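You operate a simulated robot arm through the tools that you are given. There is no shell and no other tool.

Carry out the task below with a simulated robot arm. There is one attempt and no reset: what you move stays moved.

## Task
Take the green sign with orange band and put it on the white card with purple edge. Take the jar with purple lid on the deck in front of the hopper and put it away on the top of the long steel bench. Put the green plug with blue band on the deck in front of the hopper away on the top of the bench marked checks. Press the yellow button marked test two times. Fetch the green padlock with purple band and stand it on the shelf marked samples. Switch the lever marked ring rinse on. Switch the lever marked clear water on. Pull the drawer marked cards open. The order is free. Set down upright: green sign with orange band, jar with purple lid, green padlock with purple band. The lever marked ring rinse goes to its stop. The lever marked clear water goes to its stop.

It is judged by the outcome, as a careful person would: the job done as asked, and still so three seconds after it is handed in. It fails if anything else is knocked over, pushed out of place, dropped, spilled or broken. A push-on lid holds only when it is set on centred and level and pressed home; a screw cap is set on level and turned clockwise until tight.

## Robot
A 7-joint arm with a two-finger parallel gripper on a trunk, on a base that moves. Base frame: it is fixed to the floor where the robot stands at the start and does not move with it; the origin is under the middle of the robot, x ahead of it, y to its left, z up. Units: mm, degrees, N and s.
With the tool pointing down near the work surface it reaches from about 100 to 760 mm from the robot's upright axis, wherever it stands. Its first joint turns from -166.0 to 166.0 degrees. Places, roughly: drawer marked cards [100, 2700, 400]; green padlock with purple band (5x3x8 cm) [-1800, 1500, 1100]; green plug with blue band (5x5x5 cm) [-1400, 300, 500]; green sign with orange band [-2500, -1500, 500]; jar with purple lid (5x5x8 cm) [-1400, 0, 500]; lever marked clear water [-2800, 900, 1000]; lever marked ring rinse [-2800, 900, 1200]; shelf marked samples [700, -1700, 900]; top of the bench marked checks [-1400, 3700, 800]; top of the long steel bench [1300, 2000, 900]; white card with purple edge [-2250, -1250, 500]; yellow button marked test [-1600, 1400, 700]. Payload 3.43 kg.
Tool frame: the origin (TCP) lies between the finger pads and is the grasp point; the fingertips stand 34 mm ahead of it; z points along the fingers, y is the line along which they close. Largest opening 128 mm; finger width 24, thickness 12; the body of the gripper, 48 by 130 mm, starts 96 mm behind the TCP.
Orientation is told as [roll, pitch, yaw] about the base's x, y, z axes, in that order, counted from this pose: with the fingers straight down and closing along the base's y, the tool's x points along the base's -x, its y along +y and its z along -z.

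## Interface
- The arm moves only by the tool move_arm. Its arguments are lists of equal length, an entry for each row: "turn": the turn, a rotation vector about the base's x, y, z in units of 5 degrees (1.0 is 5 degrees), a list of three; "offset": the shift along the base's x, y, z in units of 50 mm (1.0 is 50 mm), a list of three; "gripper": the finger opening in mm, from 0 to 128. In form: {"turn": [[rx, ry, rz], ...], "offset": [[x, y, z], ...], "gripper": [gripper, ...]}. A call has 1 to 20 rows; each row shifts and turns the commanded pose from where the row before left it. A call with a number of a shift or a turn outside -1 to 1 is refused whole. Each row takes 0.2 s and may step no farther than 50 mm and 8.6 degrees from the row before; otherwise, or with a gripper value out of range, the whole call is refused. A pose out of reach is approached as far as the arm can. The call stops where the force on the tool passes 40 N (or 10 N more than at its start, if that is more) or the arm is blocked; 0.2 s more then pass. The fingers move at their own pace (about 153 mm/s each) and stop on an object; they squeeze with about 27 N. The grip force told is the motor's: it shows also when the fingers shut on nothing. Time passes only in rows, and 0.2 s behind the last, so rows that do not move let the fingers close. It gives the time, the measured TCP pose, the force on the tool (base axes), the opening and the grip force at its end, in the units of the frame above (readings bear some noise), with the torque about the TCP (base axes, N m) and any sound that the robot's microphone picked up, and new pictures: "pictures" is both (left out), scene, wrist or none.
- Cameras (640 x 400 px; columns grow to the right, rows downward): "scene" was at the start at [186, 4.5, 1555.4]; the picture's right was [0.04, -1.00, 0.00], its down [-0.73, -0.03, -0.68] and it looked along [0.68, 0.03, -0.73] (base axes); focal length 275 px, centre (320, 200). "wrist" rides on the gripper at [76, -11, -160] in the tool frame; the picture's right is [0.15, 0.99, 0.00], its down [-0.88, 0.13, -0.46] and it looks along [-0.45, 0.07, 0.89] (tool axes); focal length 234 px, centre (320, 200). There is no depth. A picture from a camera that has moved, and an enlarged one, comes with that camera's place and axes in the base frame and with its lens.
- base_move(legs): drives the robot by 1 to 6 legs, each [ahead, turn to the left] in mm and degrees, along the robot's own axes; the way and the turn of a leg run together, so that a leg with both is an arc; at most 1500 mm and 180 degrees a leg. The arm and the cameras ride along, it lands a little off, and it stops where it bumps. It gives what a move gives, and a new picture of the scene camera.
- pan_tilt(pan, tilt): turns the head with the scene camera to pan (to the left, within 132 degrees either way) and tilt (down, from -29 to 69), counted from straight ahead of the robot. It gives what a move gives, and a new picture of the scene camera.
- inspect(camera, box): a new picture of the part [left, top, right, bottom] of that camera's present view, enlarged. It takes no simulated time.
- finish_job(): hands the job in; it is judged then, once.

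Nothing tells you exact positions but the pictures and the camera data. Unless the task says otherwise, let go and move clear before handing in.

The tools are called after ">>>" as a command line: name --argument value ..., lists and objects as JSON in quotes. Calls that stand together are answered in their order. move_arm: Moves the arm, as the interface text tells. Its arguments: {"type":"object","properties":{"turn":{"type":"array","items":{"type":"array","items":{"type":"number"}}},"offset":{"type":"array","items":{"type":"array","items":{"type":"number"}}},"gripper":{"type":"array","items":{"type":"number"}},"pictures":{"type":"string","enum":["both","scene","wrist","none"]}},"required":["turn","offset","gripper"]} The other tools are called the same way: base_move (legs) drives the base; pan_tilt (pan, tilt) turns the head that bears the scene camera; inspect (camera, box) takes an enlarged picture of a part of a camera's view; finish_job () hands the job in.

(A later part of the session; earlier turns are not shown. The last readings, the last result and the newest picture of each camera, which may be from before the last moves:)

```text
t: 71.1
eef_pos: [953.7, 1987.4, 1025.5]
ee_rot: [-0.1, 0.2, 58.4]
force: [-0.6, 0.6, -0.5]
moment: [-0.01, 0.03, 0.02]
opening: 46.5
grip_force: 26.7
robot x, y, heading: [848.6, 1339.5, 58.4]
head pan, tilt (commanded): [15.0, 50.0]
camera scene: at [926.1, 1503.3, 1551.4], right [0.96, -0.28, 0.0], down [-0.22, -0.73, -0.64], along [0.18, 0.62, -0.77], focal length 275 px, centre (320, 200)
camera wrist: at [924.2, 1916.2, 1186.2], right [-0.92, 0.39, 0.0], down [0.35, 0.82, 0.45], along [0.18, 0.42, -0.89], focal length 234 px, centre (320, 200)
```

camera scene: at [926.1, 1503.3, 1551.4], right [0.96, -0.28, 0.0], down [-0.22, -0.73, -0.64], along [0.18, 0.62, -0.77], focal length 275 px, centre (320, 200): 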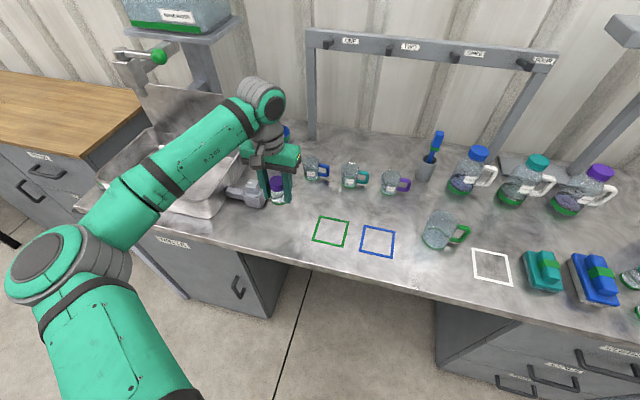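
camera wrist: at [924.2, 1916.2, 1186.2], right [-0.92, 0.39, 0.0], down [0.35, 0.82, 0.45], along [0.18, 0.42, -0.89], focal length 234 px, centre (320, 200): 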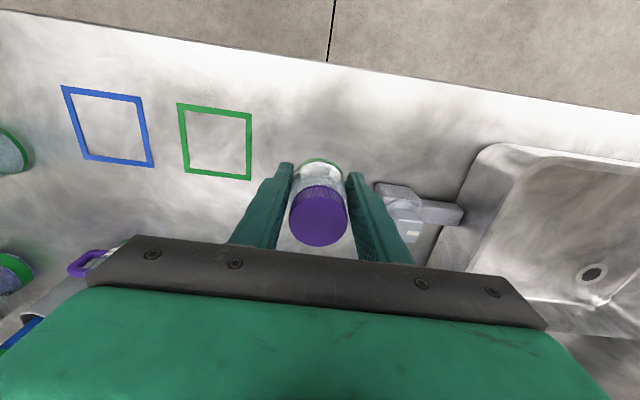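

Projected straight down, the jar would land between the green square and the tap, both well clear. I'll nudge 20 mm right and lower to just above the top.

>>> move_arm --turn '[[0, 0, 0], [0, 0, 0], [0, 0, 0], [0, 0, 0], [0, 0, 0]]' --offset '[[0.34, -0.21, 0], [0, 0, -0.8], [0, 0, -0.8], [0, 0, -0.7], [0, 0, 0]]' --gripper '[25, 25, 25, 25, 25]'

>>> inspect --camera "scene" --box '[200, 120, 360, 260]'

```text
t: 72.3
eef_pos: [972.2, 1973.9, 908.1]
ee_rot: [-0.1, 0.0, 58.5]
force: [0.3, -0.4, -1.6]
moment: [0.01, 0.01, 0.06]
opening: 46.4
grip_force: 27.2
robot x, y, heading: [849.0, 1338.1, 58.4]
head pan, tilt (commanded): [15.0, 50.0]
camera scene: at [926.1, 1503.4, 1551.4], right [0.96, -0.28, 0.0], down [-0.22, -0.73, -0.64], along [0.18, 0.62, -0.77], focal length 275 px, centre (320, 200)
camera wrist: at [943.1, 1903.7, 1070.1], right [-0.92, 0.39, 0.0], down [0.35, 0.82, 0.45], along [0.18, 0.42, -0.89], focal length 234 px, centre (320, 200)
```

scene: 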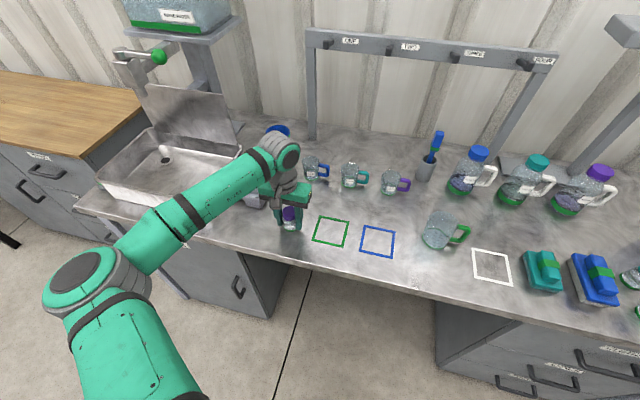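
wrist: 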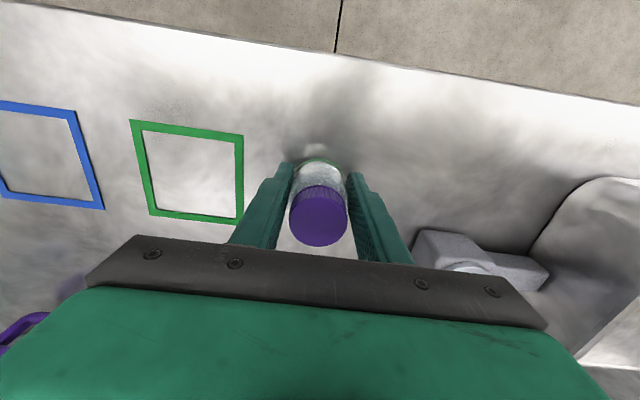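

```text
2.86 times, centred on (280, 190) of scene
camera zoom: at [926.1, 1503.4, 1551.4], right [0.96, -0.28, 0.0], down [-0.22, -0.73, -0.64], along [0.18, 0.62, -0.77], focal length 786 px, centre (434, 229)
```

zoom: 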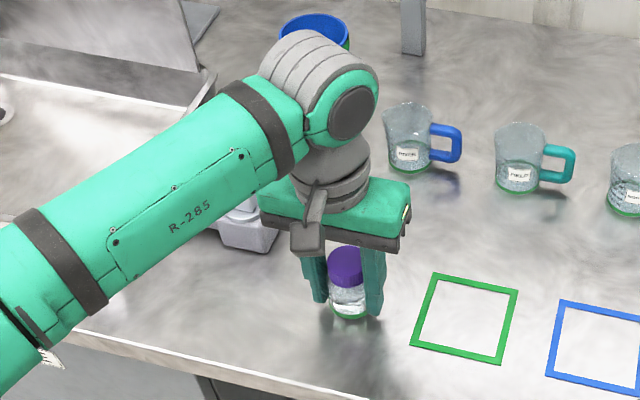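

I'm a couple of centimetres above the surface; I'll lower in small steps watching the force.

>>> move_arm --turn '[[0, 0, 0], [0, 0, 0], [0, 0, 0]]' --offset '[[0, 0, -0.1], [0, 0, -0.08], [0, 0, -0.04]]' --gripper '[25, 25, 25]' --pictures "none"

>>> move_arm --turn '[[0, 0, 0], [0, 0, 0]]' --offset '[[0, 0, -0.04], [0, 0, 0]]' --gripper '[25, 25]' --pictures "none"

```text
t: 73.1
eef_pos: [973.2, 1976.2, 899.4]
ee_rot: [-0.1, 0.0, 58.4]
force: [5.6, -3.2, 19.3]
moment: [0.16, -0.2, -0.06]
opening: 46.8
grip_force: 27.3
robot x, y, heading: [846.0, 1341.6, 58.4]
head pan, tilt (commanded): [15.0, 50.0]
```

```text
t: 73.7
eef_pos: [971.4, 1976.6, 896.3]
ee_rot: [-0.1, 0.0, 58.4]
force: [7.0, -1.9, 22.0]
moment: [0.14, -0.22, -0.05]
opening: 46.8
grip_force: 27.0
robot x, y, heading: [847.7, 1333.7, 58.7]
head pan, tilt (commanded): [15.0, 50.0]
```

The jar rests on the bench (contact force ~20 N). I'll relax 1 mm, open, and rise clear.

>>> move_arm --turn '[[0, 0, 0], [0, 0, 0], [0, 0, 0]]' --offset '[[0, 0, 0.03], [0, 0, 0], [0, 0, 0]]' --gripper '[25, 80, 80]' --pictures "none"

>>> move_arm --turn '[[0, 0, 0], [0, 0, 0], [0, 0, 0], [0, 0, 0], [0, 0, 0]]' --offset '[[0, 0, 0.4], [0, 0, 0.8], [0, 0, 0.8], [0, 0, 0.8], [0, 0, 0]]' --gripper '[80, 80, 80, 80, 80]'

```text
t: 74.5
eef_pos: [971.6, 1976.3, 898.0]
ee_rot: [0.0, 0.3, 58.5]
force: [-0.4, -0.3, 0.9]
moment: [-0.05, 0.0, 0.03]
opening: 80.0
grip_force: 0.1
robot x, y, heading: [849.5, 1337.4, 58.6]
head pan, tilt (commanded): [15.0, 50.0]
```

```text
t: 75.7
eef_pos: [972.2, 1973.6, 1038.4]
ee_rot: [0.1, 0.1, 58.5]
force: [-0.2, 0.3, -0.5]
moment: [0.01, -0.03, 0.0]
opening: 79.9
grip_force: 0.1
robot x, y, heading: [847.0, 1340.0, 58.4]
head pan, tilt (commanded): [15.0, 50.0]
camera scene: at [926.1, 1503.3, 1551.4], right [0.96, -0.28, 0.0], down [-0.22, -0.73, -0.64], along [0.18, 0.62, -0.77], focal length 275 px, centre (320, 200)
camera wrist: at [943.0, 1902.5, 1199.2], right [-0.92, 0.39, 0.0], down [0.35, 0.82, 0.45], along [0.18, 0.42, -0.89], focal length 234 px, centre (320, 200)
```

scene: 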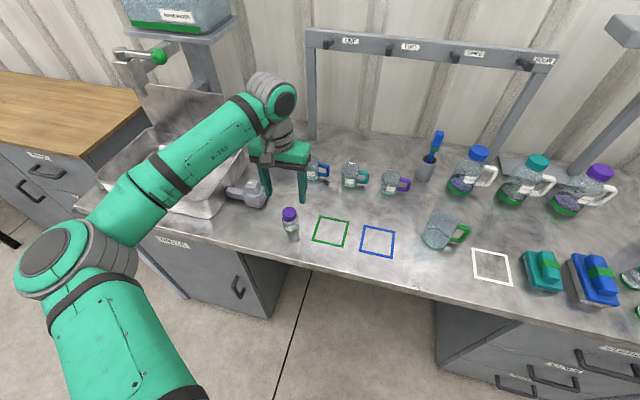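
wrist: 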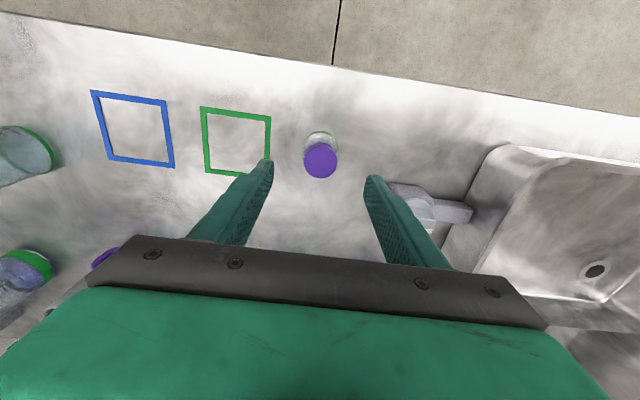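

The jar stands upright on the bench. Next the CARDS drawer in the wooden cabinet to the left: I'll back away, retract the arm, and drive over to face it.

>>> base_move --legs '[[-350, 0]]'

>>> move_arm --turn '[[0, 0, 0], [0, 0, 0], [0, 0, 0], [0, 0, 0], [0, 0, 0]]' --offset '[[-0.4, -0.75, 0], [-0.4, -0.75, 0], [-0.4, -0.75, 0], [-0.3, -0.6, -0.5], [0, 0, -0.9]]' --gripper '[80, 80, 80, 80, 80]' --pictures "none"

>>> base_move --legs '[[0, 90], [1350, 0], [0, -90]]'

>>> pan_tilt --pan 0 --tilt 40

```text
t: 78.0
eef_pos: [792.8, 1681.0, 1038.5]
ee_rot: [-0.1, 0.1, 58.5]
force: [0.2, -0.6, 0.4]
moment: [0.01, -0.02, 0.0]
opening: 80.0
grip_force: 0.0
robot x, y, heading: [664.7, 1045.8, 58.6]
head pan, tilt (commanded): [15.0, 50.0]
camera scene: at [746.8, 1210.6, 1551.4], right [0.96, -0.28, 0.0], down [-0.22, -0.73, -0.64], along [0.18, 0.62, -0.77], focal length 275 px, centre (320, 200)
```

scene: 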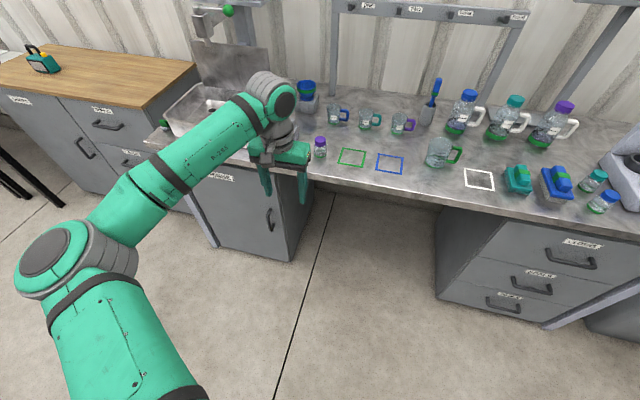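

```text
t: 79.2
eef_pos: [717.0, 1537.0, 966.7]
ee_rot: [0.0, 0.1, 58.5]
force: [0.3, -0.9, -0.4]
moment: [-0.02, -0.04, 0.0]
opening: 80.0
grip_force: 0.1
robot x, y, heading: [666.7, 1045.6, 58.6]
head pan, tilt (commanded): [15.0, 50.0]
```

```text
t: 94.7
eef_pos: [-481.0, 2237.8, 966.7]
ee_rot: [0.0, 0.1, 60.0]
force: [0.5, -0.4, 0.1]
moment: [0.03, 0.02, -0.01]
opening: 80.2
grip_force: 0.0
robot x, y, heading: [-516.2, 1746.7, 59.9]
head pan, tilt (commanded): [15.0, 50.0]
camera scene: at [-442.7, 1912.1, 1551.4], right [0.97, -0.26, 0.0], down [-0.2, -0.74, -0.64], along [0.17, 0.62, -0.77], focal length 275 px, centre (320, 200)
```

scene: 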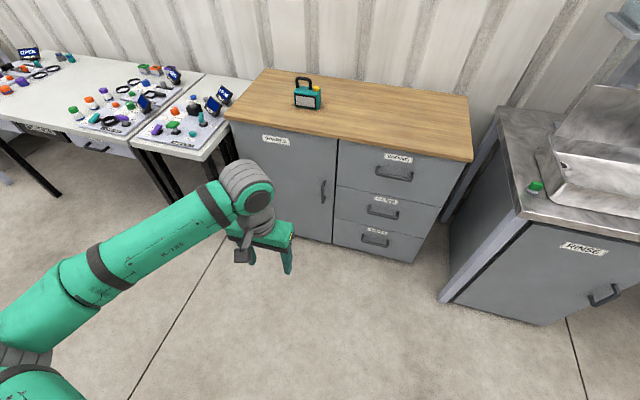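

```text
t: 95.5
eef_pos: [-480.4, 2237.2, 967.6]
ee_rot: [0.0, 0.1, 60.0]
force: [0.1, 0.2, -0.6]
moment: [0.0, 0.02, 0.0]
opening: 79.8
grip_force: 0.0
robot x, y, heading: [-517.6, 1747.9, 60.0]
head pan, tilt (commanded): [0.0, 40.0]
camera scene: at [-420.2, 1911.3, 1565.5], right [0.87, -0.5, 0.0], down [-0.32, -0.56, -0.77], along [0.38, 0.66, -0.64], focal length 275 px, centre (320, 200)
```

scene: 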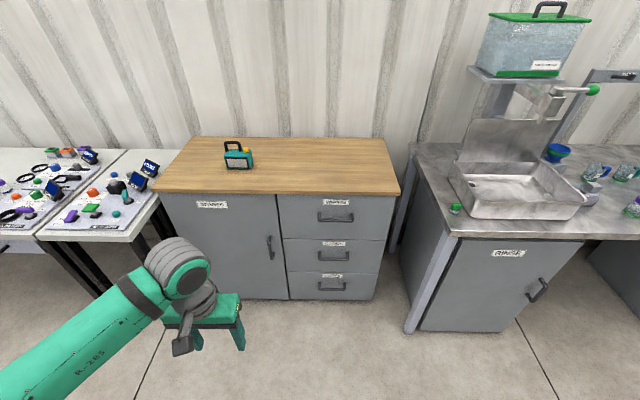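

I see the wooden cabinet squarely; the CARDS handle is near (73,2626,472). I'll enlarge to see the handle shape.

>>> inspect --camera "scene" --box '[270, 180, 420, 310]'

```text
3.08 times, centred on (345, 245) of scene
camera zoom: at [-420.2, 1911.3, 1565.5], right [0.87, -0.5, 0.0], down [-0.32, -0.56, -0.77], along [0.38, 0.66, -0.64], focal length 846 px, centre (243, 62)
```

zoom: 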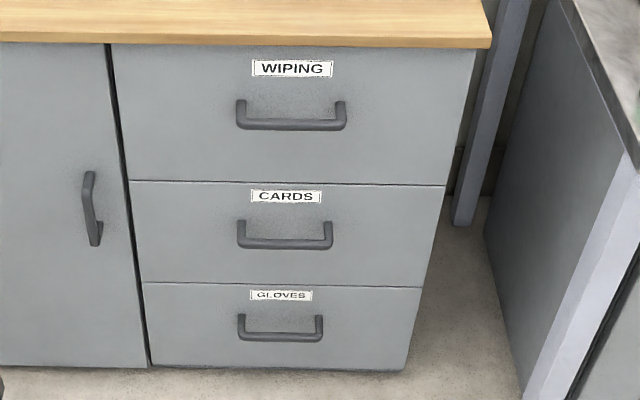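

The CARDS bar is horizontal and protrudes ~40 mm, so I'll point the tool forward with the fingers closing vertically. I rotate the tool in free space first, extending a bit and lowering.

>>> move_arm --turn '[[0.946, 0.2536, -0.6928], [0.946, 0.2536, -0.6928], [0.946, 0.2536, -0.6928], [0.946, 0.2536, -0.6928], [0.946, 0.2536, -0.6928], [0.946, 0.2536, -0.6928], [0.946, 0.2536, -0.6928], [0.946, 0.2536, -0.6928], [0.946, 0.2536, -0.6928], [0.946, 0.2536, -0.6928], [0.946, 0.2536, -0.6928], [0.946, 0.2536, -0.6928], [0.946, 0.2536, -0.6928], [0.946, 0.2536, -0.6928], [0.946, 0.2536, -0.6928], [0.946, 0.2536, -0.6928], [0.946, 0.2536, -0.6928], [0.946, 0.2536, -0.6928], [0.946, 0.2536, -0.6928], [0.946, 0.2536, -0.6928]]' --offset '[[0.19, 0.03, -0.16], [0.19, 0.03, -0.16], [0.19, 0.03, -0.16], [0.19, 0.03, -0.16], [0.19, 0.03, -0.16], [0.19, 0.03, -0.16], [0.19, 0.03, -0.16], [0.19, 0.03, -0.16], [0.19, 0.03, -0.16], [0.19, 0.03, -0.16], [0.19, 0.03, -0.16], [0.19, 0.03, -0.16], [0.19, 0.03, -0.16], [0.19, 0.03, -0.16], [0.19, 0.03, -0.16], [0.19, 0.03, -0.16], [0.19, 0.03, -0.16], [0.19, 0.03, -0.16], [0.19, 0.03, -0.16], [0.19, 0.03, -0.16]]' --gripper '[80, 80, 80, 80, 80, 80, 80, 80, 80, 80, 80, 80, 80, 80, 80, 80, 80, 80, 80, 80]'

```text
t: 99.7
eef_pos: [-289.2, 2267.7, 806.5]
ee_rot: [90.0, 0.0, -30.0]
force: [-0.2, -0.9, 0.1]
moment: [-0.01, -0.03, 0.05]
opening: 79.9
grip_force: 0.1
robot x, y, heading: [-516.0, 1745.3, 60.0]
head pan, tilt (commanded): [0.0, 40.0]
camera scene: at [-420.2, 1911.2, 1565.6], right [0.87, -0.5, 0.0], down [-0.32, -0.56, -0.77], along [0.38, 0.66, -0.64], focal length 275 px, centre (320, 200)
camera wrist: at [-433.8, 2165.8, 797.1], right [-0.13, 0.07, 0.99], down [0.54, -0.83, 0.13], along [0.83, 0.55, 0.07], focal length 234 px, centre (320, 200)
```

scene: 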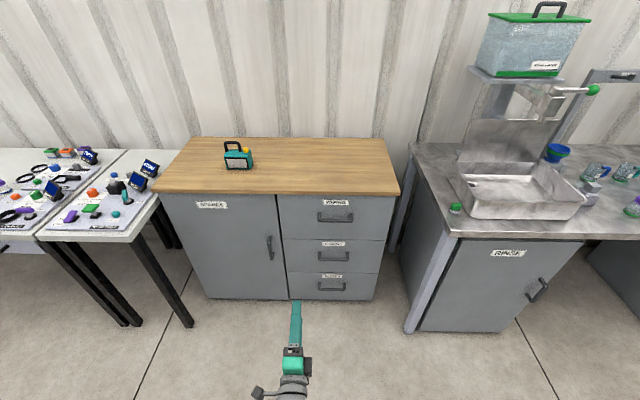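
wrist: 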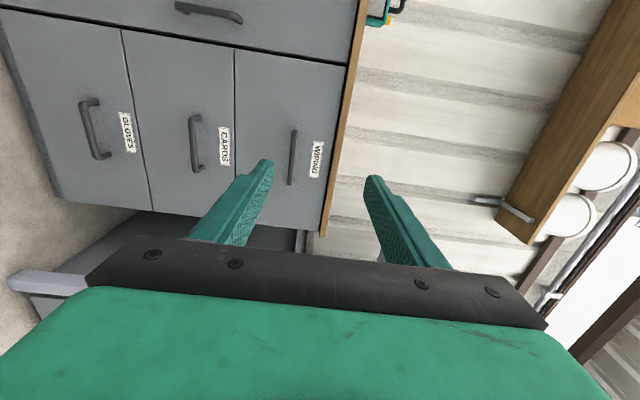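

The wrist camera sees the three labelled handles. I'll move down and right until the tool is level with the CARDS bar.

>>> move_arm --turn '[[0, 0, 0], [0, 0, 0], [0, 0, 0], [0, 0, 0], [0, 0, 0], [0, 0, 0], [0, 0, 0], [0, 0, 0], [0, 0, 0]]' --offset '[[0.29, -0.167, -0.82], [0.29, -0.167, -0.82], [0.29, -0.167, -0.82], [0.29, -0.167, -0.82], [0.29, -0.167, -0.82], [0.29, -0.167, -0.82], [0.29, -0.167, -0.82], [0.29, -0.167, -0.82], [0, 0, 0]]' --gripper '[80, 80, 80, 80, 80, 80, 80, 80, 80]'

```text
t: 101.7
eef_pos: [-172.4, 2197.4, 483.3]
ee_rot: [89.7, -0.5, -29.8]
force: [-0.7, -0.9, -0.6]
moment: [0.01, 0.02, -0.03]
opening: 79.9
grip_force: 0.1
out of reach, approached as far as the arm can: row 8
robot x, y, heading: [-516.6, 1747.1, 59.9]
head pan, tilt (commanded): [0.0, 40.0]
camera scene: at [-420.1, 1911.2, 1565.6], right [0.87, -0.5, 0.0], down [-0.32, -0.56, -0.77], along [0.38, 0.66, -0.64], focal length 275 px, centre (320, 200)
camera wrist: at [-316.9, 2096.4, 473.5], right [-0.13, 0.08, 0.99], down [0.54, -0.83, 0.14], along [0.83, 0.55, 0.07], focal length 234 px, centre (320, 200)
```

scene: 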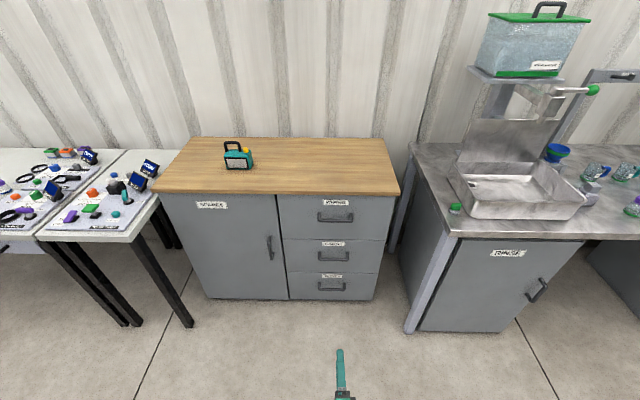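
wrist: 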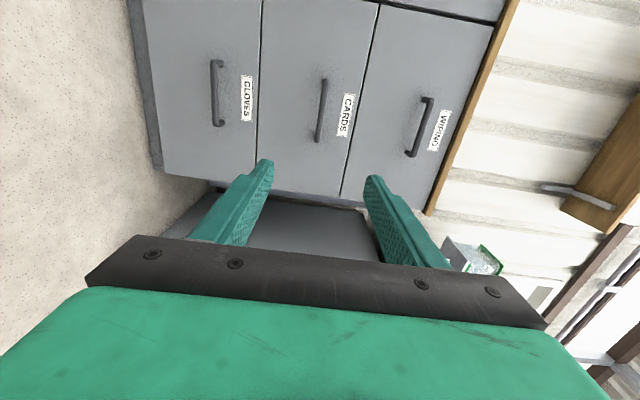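

The bar is at about (56,2616,486), level with the tool. I'll turn 1.5° to square up and drive 360 mm closer, then check.

>>> base_move --legs '[[0, -1.5], [360, 0]]'

>>> move_arm --turn '[[0, 0, 0], [0, 0, 0]]' --offset '[[-0.68, 0.42, 0], [0, 0, 0]]' --gripper '[60, 60]'

```text
t: 104.3
eef_pos: [25.6, 2497.6, 483.2]
ee_rot: [89.7, -0.4, -31.1]
force: [0.0, -0.4, 0.2]
moment: [-0.04, 0.0, -0.02]
opening: 80.0
grip_force: 0.0
robot x, y, heading: [-329.2, 2055.2, 58.5]
head pan, tilt (commanded): [0.0, 40.0]
camera scene: at [-228.2, 2216.6, 1565.6], right [0.85, -0.52, 0.0], down [-0.33, -0.55, -0.77], along [0.4, 0.65, -0.64], focal length 275 px, centre (320, 200)
```

scene: 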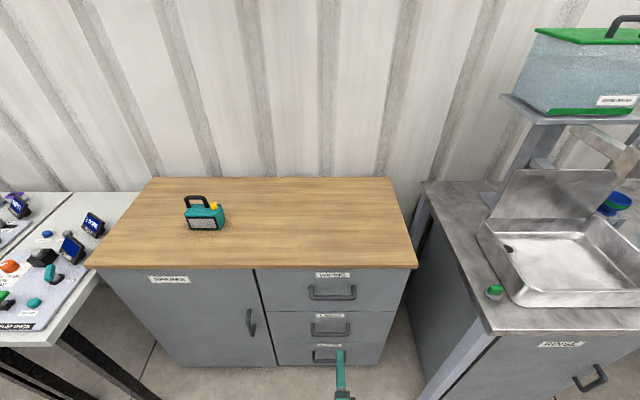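

```text
t: 104.9
eef_pos: [-9.2, 2517.4, 484.2]
ee_rot: [89.6, -0.5, -31.1]
force: [-0.1, -0.8, -0.1]
moment: [-0.01, -0.02, -0.01]
opening: 59.9
grip_force: 0.1
robot x, y, heading: [-328.4, 2056.5, 58.5]
head pan, tilt (commanded): [0.0, 40.0]
camera scene: at [-228.2, 2216.6, 1565.6], right [0.85, -0.52, 0.0], down [-0.33, -0.55, -0.77], along [0.4, 0.65, -0.64], focal length 275 px, centre (320, 200)
camera wrist: at [-155.1, 2420.1, 474.5], right [-0.13, 0.09, 0.99], down [0.52, -0.84, 0.14], along [0.85, 0.53, 0.06], focal length 234 px, centre (320, 200)
```

scene: 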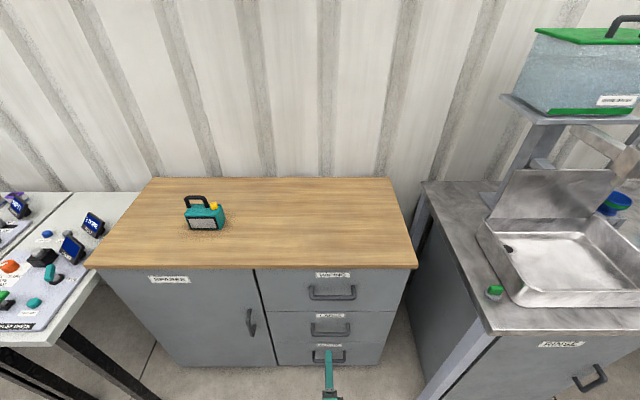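
wrist: 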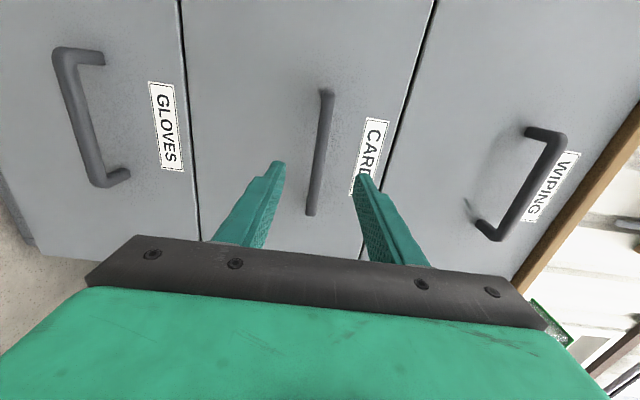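

The bar is 118 mm ahead of the tool point and centred between the fingers. I'll drive 97 mm forward and close on it.

>>> base_move --legs '[[97, 0]]'

>>> move_arm --turn '[[0, 0, 0]]' --offset '[[0, 0, 0]]' --gripper '[60]'

```text
t: 106.1
eef_pos: [43.7, 2602.7, 484.4]
ee_rot: [89.5, -0.5, -31.2]
force: [-1.1, 0.4, 0.0]
moment: [0.02, 0.0, -0.03]
opening: 60.3
grip_force: 0.0
robot x, y, heading: [-278.7, 2138.0, 58.7]
head pan, tilt (commanded): [0.0, 40.0]
camera scene: at [-176.8, 2300.6, 1565.6], right [0.85, -0.52, 0.0], down [-0.33, -0.55, -0.77], along [0.4, 0.65, -0.64], focal length 275 px, centre (320, 200)
```

scene: 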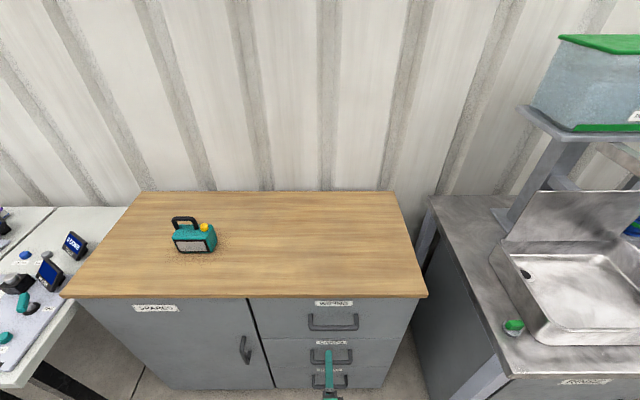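

```text
t: 106.5
eef_pos: [43.0, 2602.5, 485.4]
ee_rot: [89.6, -0.4, -31.1]
force: [0.3, -0.1, 0.6]
moment: [0.01, -0.05, -0.01]
opening: 60.0
grip_force: 0.1
robot x, y, heading: [-281.4, 2139.4, 58.7]
head pan, tilt (commanded): [0.0, 40.0]
camera scene: at [-176.8, 2300.6, 1565.6], right [0.85, -0.52, 0.0], down [-0.33, -0.55, -0.77], along [0.4, 0.65, -0.64], focal length 275 px, centre (320, 200)
camera wrist: at [-103.5, 2504.0, 474.5], right [-0.13, 0.09, 0.99], down [0.52, -0.84, 0.14], along [0.85, 0.53, 0.06], focal length 234 px, centre (320, 200)
```

scene: 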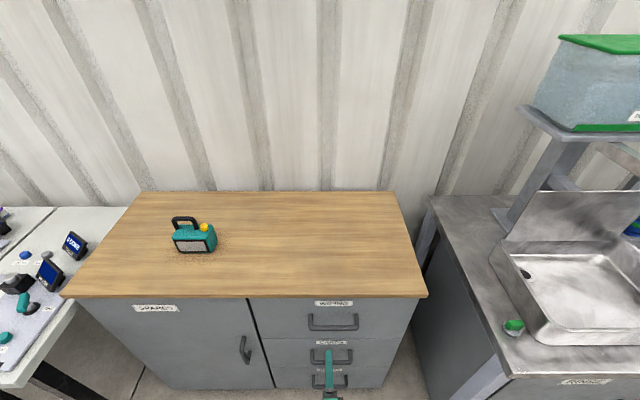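
wrist: 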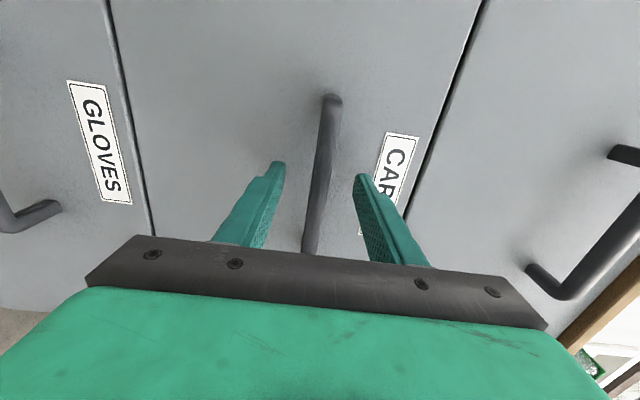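

The bar is between the finger pads. I'll close the gripper on it.

>>> move_arm --turn '[[0, 0, 0], [0, 0, 0], [0, 0, 0]]' --offset '[[0, 0, 0], [0, 0, 0], [0, 0, 0]]' --gripper '[5, 5, 5]' --pictures "wrist"

```text
t: 107.3
eef_pos: [43.2, 2602.6, 483.2]
ee_rot: [89.5, -0.3, -31.2]
force: [3.0, -2.1, -12.3]
moment: [0.23, 0.61, 0.44]
opening: 13.7
grip_force: 44.8
robot x, y, heading: [-274.9, 2133.7, 58.7]
head pan, tilt (commanded): [0.0, 40.0]
camera wrist: at [-103.7, 2503.8, 474.1], right [-0.13, 0.09, 0.99], down [0.52, -0.84, 0.14], along [0.85, 0.53, 0.06], focal length 234 px, centre (320, 200)
```

wrist: 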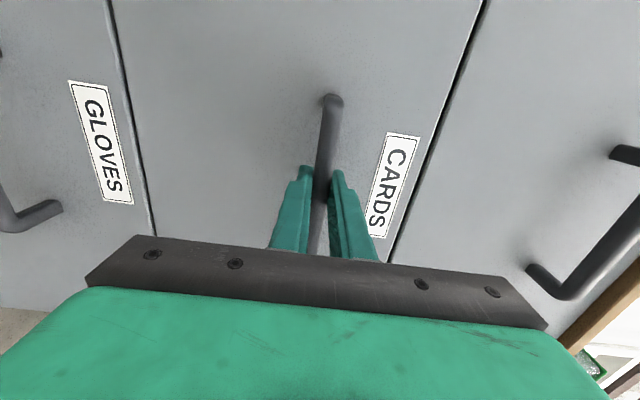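

Gripped (bar ~14 mm). I'll pull back with the arm a bit first to see that the drawer follows.

>>> move_arm --turn '[[0, 0, 0], [0, 0, 0], [0, 0, 0], [0, 0, 0]]' --offset '[[-0.21, -0.34, 0], [-0.31, -0.51, 0], [-0.31, -0.51, 0], [0, 0, 0]]' --gripper '[5, 5, 5, 5]'

```text
t: 108.3
eef_pos: [0.5, 2532.7, 483.3]
ee_rot: [89.3, -0.5, -31.3]
force: [1.2, -0.5, -35.9]
moment: [-0.01, 0.64, -1.1]
opening: 13.5
grip_force: 45.1
robot x, y, heading: [-277.4, 2135.6, 58.5]
head pan, tilt (commanded): [0.0, 40.0]
camera scene: at [-176.4, 2301.2, 1565.5], right [0.85, -0.52, 0.0], down [-0.34, -0.55, -0.77], along [0.4, 0.65, -0.64], focal length 275 px, centre (320, 200)
camera wrist: at [-146.4, 2434.0, 474.8], right [-0.12, 0.09, 0.99], down [0.52, -0.84, 0.14], along [0.85, 0.53, 0.06], focal length 234 px, centre (320, 200)
```

scene: 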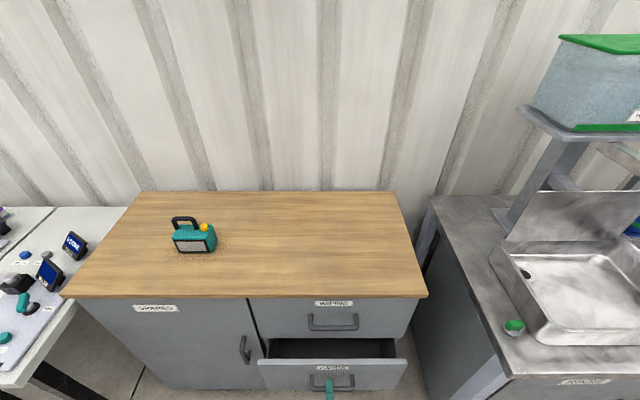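
wrist: 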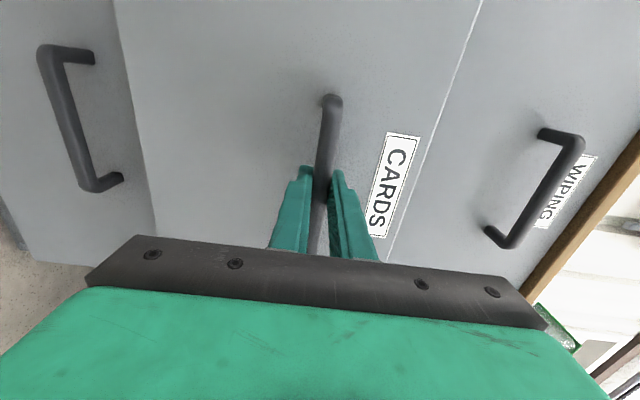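

The drawer is following (80 mm open). I'll ease the vertical load by 2 mm and pull it further by driving back.

>>> move_arm --turn '[[0, 0, 0], [0, 0, 0]]' --offset '[[0, 0, -0.04], [0, 0, 0]]' --gripper '[5, 5]' --pictures "none"

>>> base_move --legs '[[-170, 0]]'

```text
t: 108.9
eef_pos: [1.3, 2532.8, 482.4]
ee_rot: [89.6, -0.4, -31.2]
force: [0.1, -0.7, -21.3]
moment: [0.2, 0.7, -0.58]
opening: 13.6
grip_force: 44.7
robot x, y, heading: [-272.0, 2137.3, 58.7]
head pan, tilt (commanded): [0.0, 40.0]
```

```text
t: 110.3
eef_pos: [-88.9, 2386.5, 483.0]
ee_rot: [89.5, -0.4, -31.2]
force: [7.2, -5.1, -17.0]
moment: [0.19, 0.64, 0.28]
opening: 13.9
grip_force: 45.0
robot x, y, heading: [-364.1, 1992.9, 58.5]
head pan, tilt (commanded): [0.0, 40.0]
camera scene: at [-266.1, 2154.1, 1565.5], right [0.85, -0.52, 0.0], down [-0.33, -0.55, -0.77], along [0.4, 0.65, -0.64], focal length 275 px, centre (320, 200)
```

scene: 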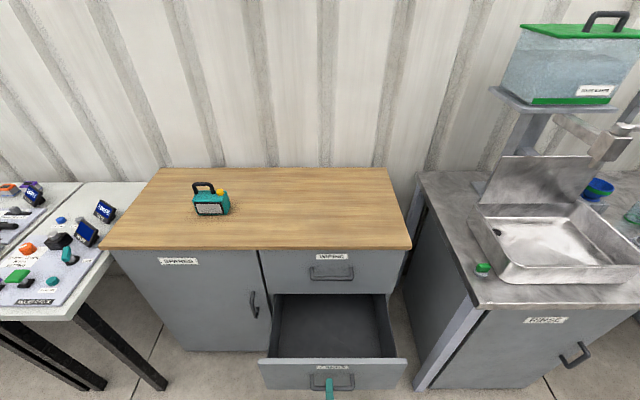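

The drawer is about 250 mm open. I'll pull gently a little further with the arm to see whether it reaches its stop.

>>> move_arm --turn '[[0, 0, 0], [0, 0, 0], [0, 0, 0], [0, 0, 0]]' --offset '[[-0.21, -0.34, 0], [-0.21, -0.34, 0], [-0.21, -0.34, 0], [0, 0, 0]]' --gripper '[5, 5, 5, 5]'

```text
t: 111.3
eef_pos: [-120.1, 2334.0, 482.9]
ee_rot: [89.6, -0.5, -31.5]
force: [9.7, -6.8, -8.5]
moment: [0.26, 0.64, -0.64]
opening: 13.7
grip_force: 45.0
robot x, y, heading: [-367.3, 1995.4, 58.5]
head pan, tilt (commanded): [0.0, 40.0]
camera scene: at [-266.1, 2153.9, 1565.5], right [0.85, -0.52, 0.0], down [-0.33, -0.55, -0.77], along [0.4, 0.65, -0.64], focal length 275 px, centre (320, 200)
camera wrist: at [-266.8, 2236.8, 473.8], right [-0.13, 0.09, 0.99], down [0.51, -0.85, 0.14], along [0.85, 0.53, 0.06], focal length 234 px, centre (320, 200)
```

scene: 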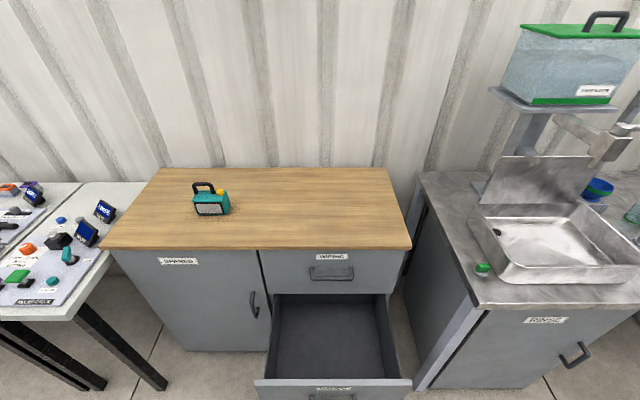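
wrist: 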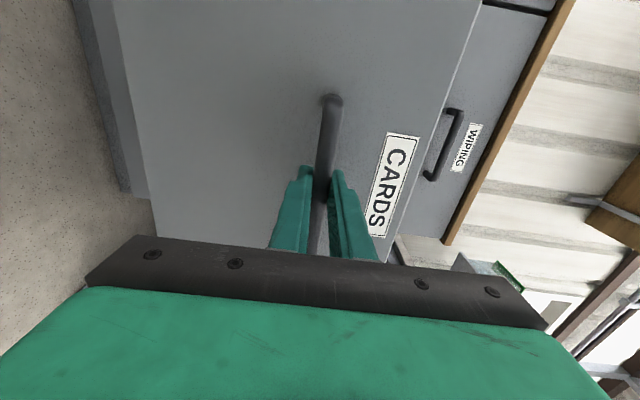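

Still moving freely at ~315 mm open. I'll try another 40 mm to find the stop.

>>> move_arm --turn '[[0, 0, 0], [0, 0, 0], [0, 0, 0], [0, 0, 0]]' --offset '[[-0.21, -0.34, 0], [-0.21, -0.34, 0], [-0.21, -0.34, 0], [0, 0, 0]]' --gripper '[5, 5, 5, 5]' --pictures "none"

```text
t: 111.9
eef_pos: [-136.1, 2309.7, 481.7]
ee_rot: [89.4, -0.5, -31.0]
force: [2.6, 1.3, -5.1]
moment: [0.41, 0.75, 0.24]
opening: 13.6
grip_force: 45.5
robot x, y, heading: [-366.1, 1992.2, 58.5]
head pan, tilt (commanded): [0.0, 40.0]
stopped in row 2: the force on the tool passed its limit at 50 N (the readings are from after the stop); the commanded pose is now the measured one
```

The drawer hit its stop (fully open). I'll open the fingers and back straight away.

>>> move_arm --turn '[[0, 0, 0], [0, 0, 0], [0, 0, 0]]' --offset '[[0, 0, 0], [0, 0, 0], [0, 0, 0]]' --gripper '[50, 50, 50]' --pictures "none"

>>> base_move --legs '[[-300, 0]]'

```text
t: 112.7
eef_pos: [-135.8, 2309.6, 482.7]
ee_rot: [89.5, -0.5, -31.0]
force: [0.7, 0.9, -0.3]
moment: [0.01, 0.01, 0.01]
opening: 50.1
grip_force: 0.1
robot x, y, heading: [-366.3, 1992.6, 58.7]
head pan, tilt (commanded): [0.0, 40.0]
```

```text
t: 114.8
eef_pos: [-291.1, 2053.8, 483.2]
ee_rot: [89.4, -0.5, -31.3]
force: [0.1, 0.1, -0.3]
moment: [-0.01, -0.01, 0.01]
opening: 50.2
grip_force: 0.0
robot x, y, heading: [-524.5, 1734.5, 58.1]
head pan, tilt (commanded): [0.0, 40.0]
camera scene: at [-422.2, 1898.1, 1565.6], right [0.85, -0.53, 0.0], down [-0.34, -0.55, -0.77], along [0.4, 0.65, -0.64], focal length 275 px, centre (320, 200)
```

scene: 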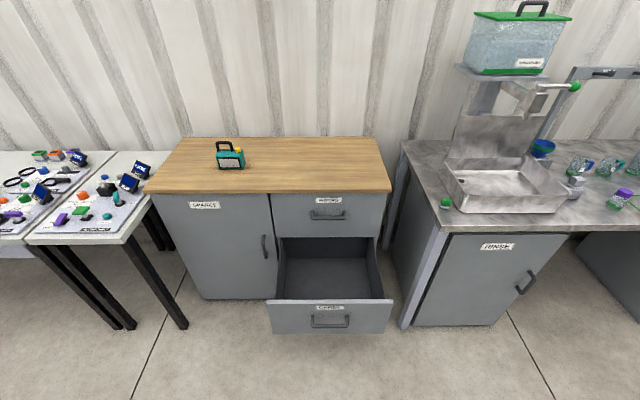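

The drawer is fully open. Next I'll raise the arm and turn to look at the button/padlock area near the post.

>>> move_arm --turn '[[0, 0, 0], [0, 0, 0], [0, 0, 0], [0, 0, 0], [0, 0, 0], [0, 0, 0], [0, 0, 0], [0, 0, 0]]' --offset '[[0, 0, 0.9], [0, 0, 0.9], [0, 0, 0.9], [0, 0, 0.9], [0, 0, 0.9], [0, 0, 0.9], [0, 0, 0.9], [0, 0, 0.9]]' --gripper '[50, 50, 50, 50, 50, 50, 50, 50]' --pictures "none"

>>> base_move --legs '[[0, 120]]'

>>> pan_tilt --pan 20 --tilt 20

```text
t: 116.5
eef_pos: [-292.1, 2053.5, 844.4]
ee_rot: [89.5, -0.5, -31.4]
force: [0.4, 0.1, 0.2]
moment: [-0.03, 0.04, 0.01]
opening: 50.0
grip_force: 0.1
robot x, y, heading: [-521.3, 1733.1, 58.2]
head pan, tilt (commanded): [0.0, 40.0]
```

```text
t: 122.7
eef_pos: [-914.2, 1772.1, 844.0]
ee_rot: [89.6, -0.5, 89.4]
force: [-0.1, 0.0, -0.2]
moment: [-0.01, 0.0, 0.02]
opening: 50.0
grip_force: 0.0
robot x, y, heading: [-524.3, 1736.9, 178.8]
head pan, tilt (commanded): [0.0, 40.0]
camera scene: at [-711.8, 1740.2, 1565.6], right [0.02, 1.0, 0.0], down [0.64, -0.01, -0.77], along [-0.77, 0.01, -0.64], focal length 275 px, centre (320, 200)
```

scene: 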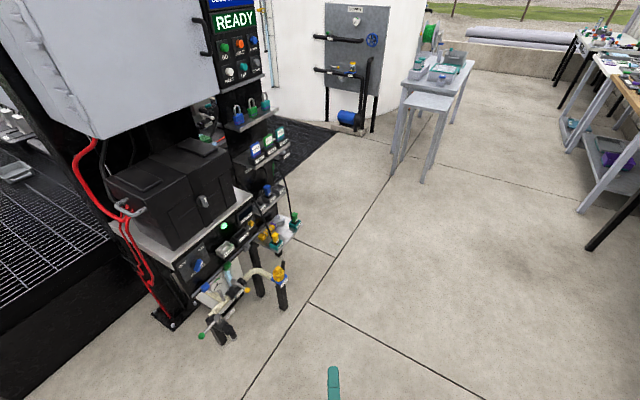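

```text
t: 123.5
eef_pos: [-912.7, 1772.9, 844.0]
ee_rot: [89.5, -0.6, 89.4]
force: [0.2, -0.7, -0.1]
moment: [0.0, -0.01, 0.0]
opening: 50.0
grip_force: 0.0
robot x, y, heading: [-520.9, 1736.9, 178.9]
head pan, tilt (commanded): [20.0, 20.0]
camera scene: at [-714.8, 1708.5, 1596.9], right [-0.32, 0.95, 0.0], down [0.32, 0.11, -0.94], along [-0.89, -0.31, -0.34], focal length 275 px, centre (320, 200)
```

scene: 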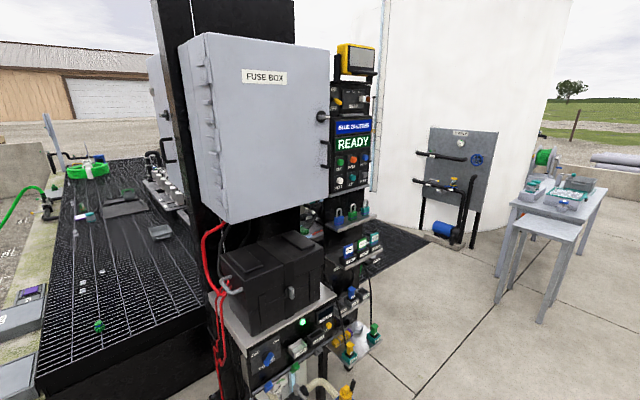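

I see a control tower (READY display, buttons, padlock shelf) by the post, and a grey valve board by the white tank. I'll enlarge both.

>>> inspect --camera "scene" --box '[300, 30, 420, 230]'

>>> inspect --camera "scene" --box '[400, 110, 530, 270]'

>>> inspect --camera "scene" --box '[230, 220, 420, 400]'

```text
2.00 times, centred on (360, 130) of scene
camera zoom: at [-714.8, 1708.5, 1596.9], right [-0.32, 0.95, 0.0], down [0.32, 0.11, -0.94], along [-0.89, -0.31, -0.34], focal length 550 px, centre (240, 340)
```

zoom: 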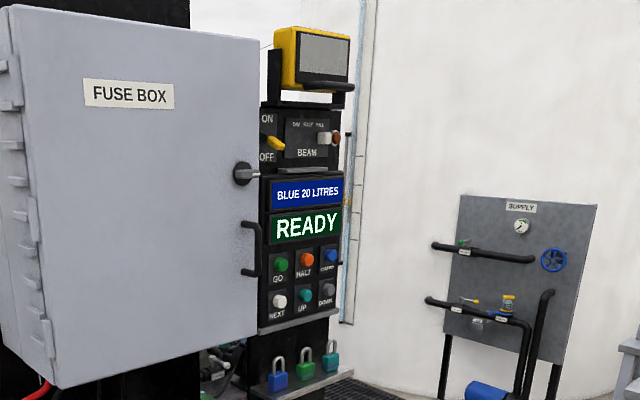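

```text
2.50 times, centred on (465, 190) of scene
camera zoom: at [-714.8, 1708.5, 1596.9], right [-0.32, 0.95, 0.0], down [0.32, 0.11, -0.94], along [-0.89, -0.31, -0.34], focal length 687 px, centre (-42, 225)
```

zoom: 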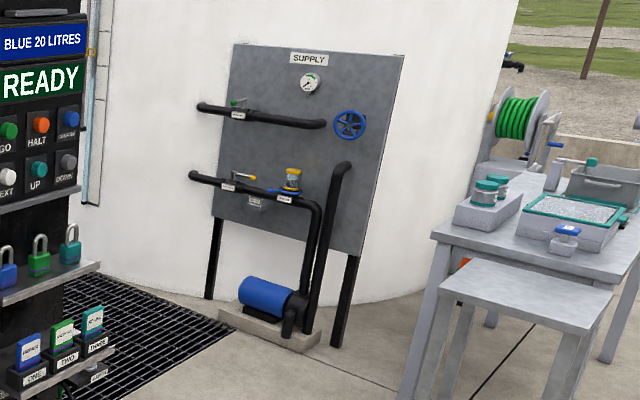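

```text
2.22 times, centred on (325, 310) of scene
camera zoom: at [-714.8, 1708.5, 1596.9], right [-0.32, 0.95, 0.0], down [0.32, 0.11, -0.94], along [-0.89, -0.31, -0.34], focal length 611 px, centre (309, -44)
```

zoom: 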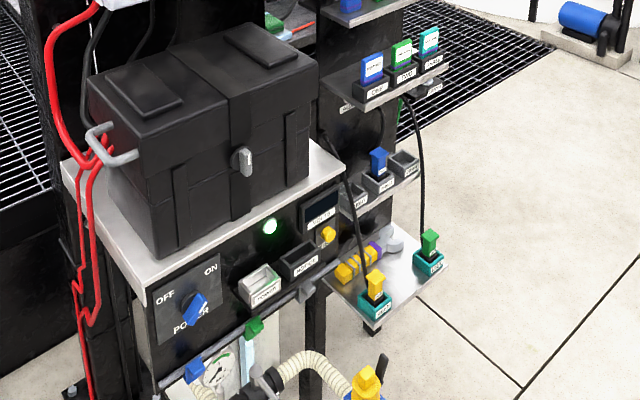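

The padlock shelf and buttons face the benches' side, so I'll drive round to face the tower squarely from that side.

>>> base_move --legs '[[0, -26], [970, 0], [0, 85.5]]'

>>> pan_tilt --pan 0 --tilt 35

```text
t: 134.0
eef_pos: [-1609.7, 1846.7, 843.8]
ee_rot: [89.5, -0.5, 148.4]
force: [0.5, -0.1, -0.3]
moment: [-0.01, -0.02, 0.01]
opening: 50.0
grip_force: 0.2
robot x, y, heading: [-1376.8, 2158.7, -122.0]
head pan, tilt (commanded): [20.0, 20.0]
camera scene: at [-1449.9, 1983.7, 1597.0], right [-0.98, 0.21, 0.0], down [0.07, 0.33, -0.94], along [-0.19, -0.92, -0.34], focal length 275 px, centre (320, 200)
```

scene: 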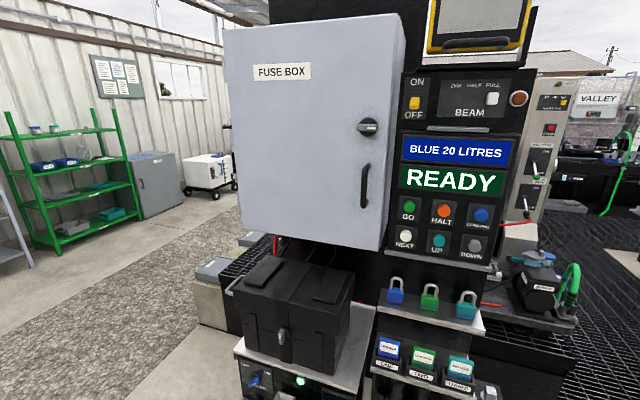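

```text
t: 134.8
eef_pos: [-1610.5, 1845.6, 843.4]
ee_rot: [89.4, -0.6, 148.4]
force: [1.0, -0.1, 0.4]
moment: [0.01, 0.01, -0.03]
opening: 50.0
grip_force: 0.1
robot x, y, heading: [-1374.1, 2164.5, -122.0]
head pan, tilt (commanded): [0.0, 35.0]
camera scene: at [-1477.2, 2000.0, 1573.2], right [-0.85, 0.53, 0.0], down [0.3, 0.49, -0.82], along [-0.43, -0.7, -0.57], focal length 275 px, centre (320, 200)
```

scene: 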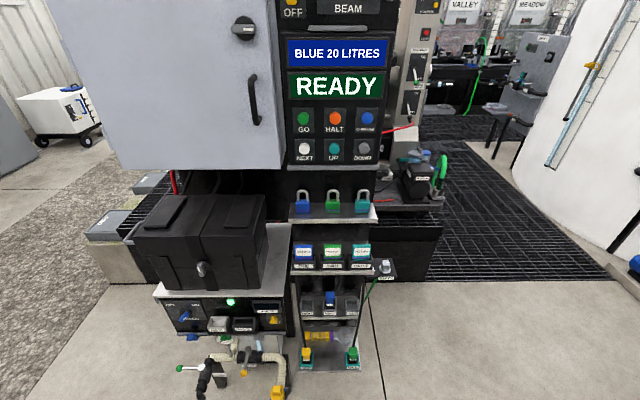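

>>> inspect --camera "scene" --box '[270, 160, 400, 280]'

>>> inspect --camera "scene" --box '[150, 270, 400, 400]'

```text
3.33 times, centred on (335, 220) of scene
camera zoom: at [-1477.2, 2000.0, 1573.2], right [-0.85, 0.53, 0.0], down [0.3, 0.49, -0.82], along [-0.43, -0.7, -0.57], focal length 916 px, centre (270, 133)
```

zoom: 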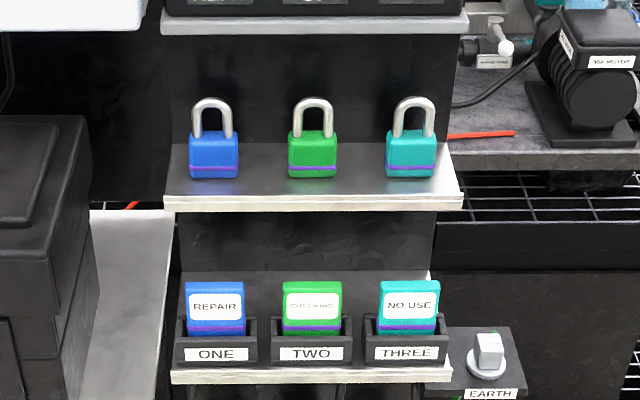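

```text
2.56 times, centred on (275, 335) of scene
camera zoom: at [-1477.2, 2000.0, 1573.2], right [-0.85, 0.53, 0.0], down [0.3, 0.49, -0.82], along [-0.43, -0.7, -0.57], focal length 704 px, centre (435, -146)
```

zoom: 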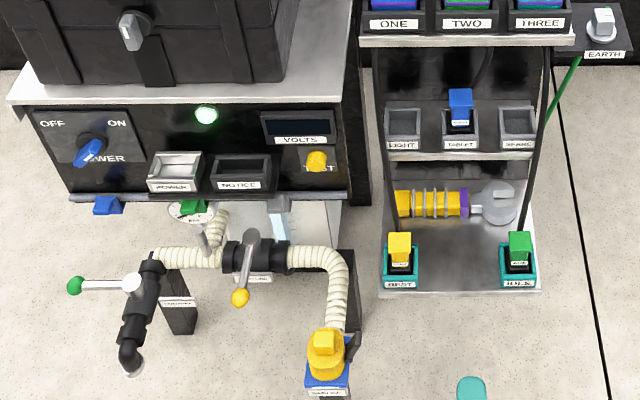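

The green padlock with purple band is the middle one on its small shelf (~(-1843,1475), shelf z≈1078), and the yellow TEST button is below at left. I'll roll the tool so the fingers close horizontally, while raising it.

>>> move_arm --turn '[[-0.53, -0.848, 0], [-0.53, -0.848, 0], [-0.53, -0.848, 0], [-0.53, -0.848, 0], [-0.53, -0.848, 0], [-0.53, -0.848, 0], [-0.53, -0.848, 0], [-0.53, -0.848, 0], [-0.53, -0.848, 0], [-0.53, -0.848, 0], [-0.53, -0.848, 0], [-0.53, -0.848, 0], [-0.53, -0.848, 0], [-0.53, -0.848, 0], [-0.53, -0.848, 0], [-0.53, -0.848, 0], [-0.53, -0.848, 0], [-0.53, -0.848, 0]]' --offset '[[0, 0, 0.286], [0, 0, 0.286], [0, 0, 0.286], [0, 0, 0.286], [0, 0, 0.286], [0, 0, 0.286], [0, 0, 0.286], [0, 0, 0.286], [0, 0, 0.286], [0, 0, 0.286], [0, 0, 0.286], [0, 0, 0.286], [0, 0, 0.286], [0, 0, 0.286], [0, 0, 0.286], [0, 0, 0.286], [0, 0, 0.286], [0, 0, 0.286]]' --gripper '[74, 74, 74, 74, 74, 74, 74, 74, 74, 74, 74, 74, 74, 74, 74, 74, 74, 74]'

```text
t: 138.6
eef_pos: [-1652.9, 1814.0, 959.5]
ee_rot: [145.4, 89.3, -155.9]
force: [0.5, 0.2, 0.5]
moment: [-0.02, -0.03, 0.03]
opening: 73.9
grip_force: 0.1
out of reach, approached as far as the arm can: row 7, 8, 9, 10, 11, 12, 13, 14, 15, 16, 17, 18
robot x, y, heading: [-1373.1, 2163.8, -121.7]
head pan, tilt (commanded): [0.0, 35.0]
camera scene: at [-1477.3, 2000.1, 1573.1], right [-0.85, 0.53, 0.0], down [0.3, 0.49, -0.82], along [-0.43, -0.7, -0.57], focal length 275 px, centre (320, 200)
camera wrist: at [-1558.3, 1943.9, 1034.8], right [-0.84, 0.52, 0.15], down [0.12, 0.45, -0.88], along [-0.53, -0.73, -0.44], focal length 234 px, centre (320, 200)
```

scene: 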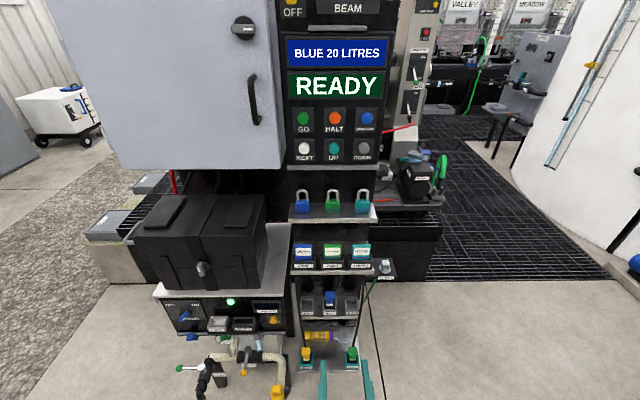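
wrist: 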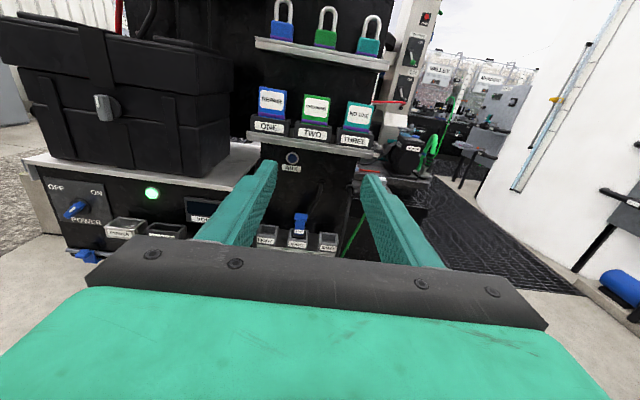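

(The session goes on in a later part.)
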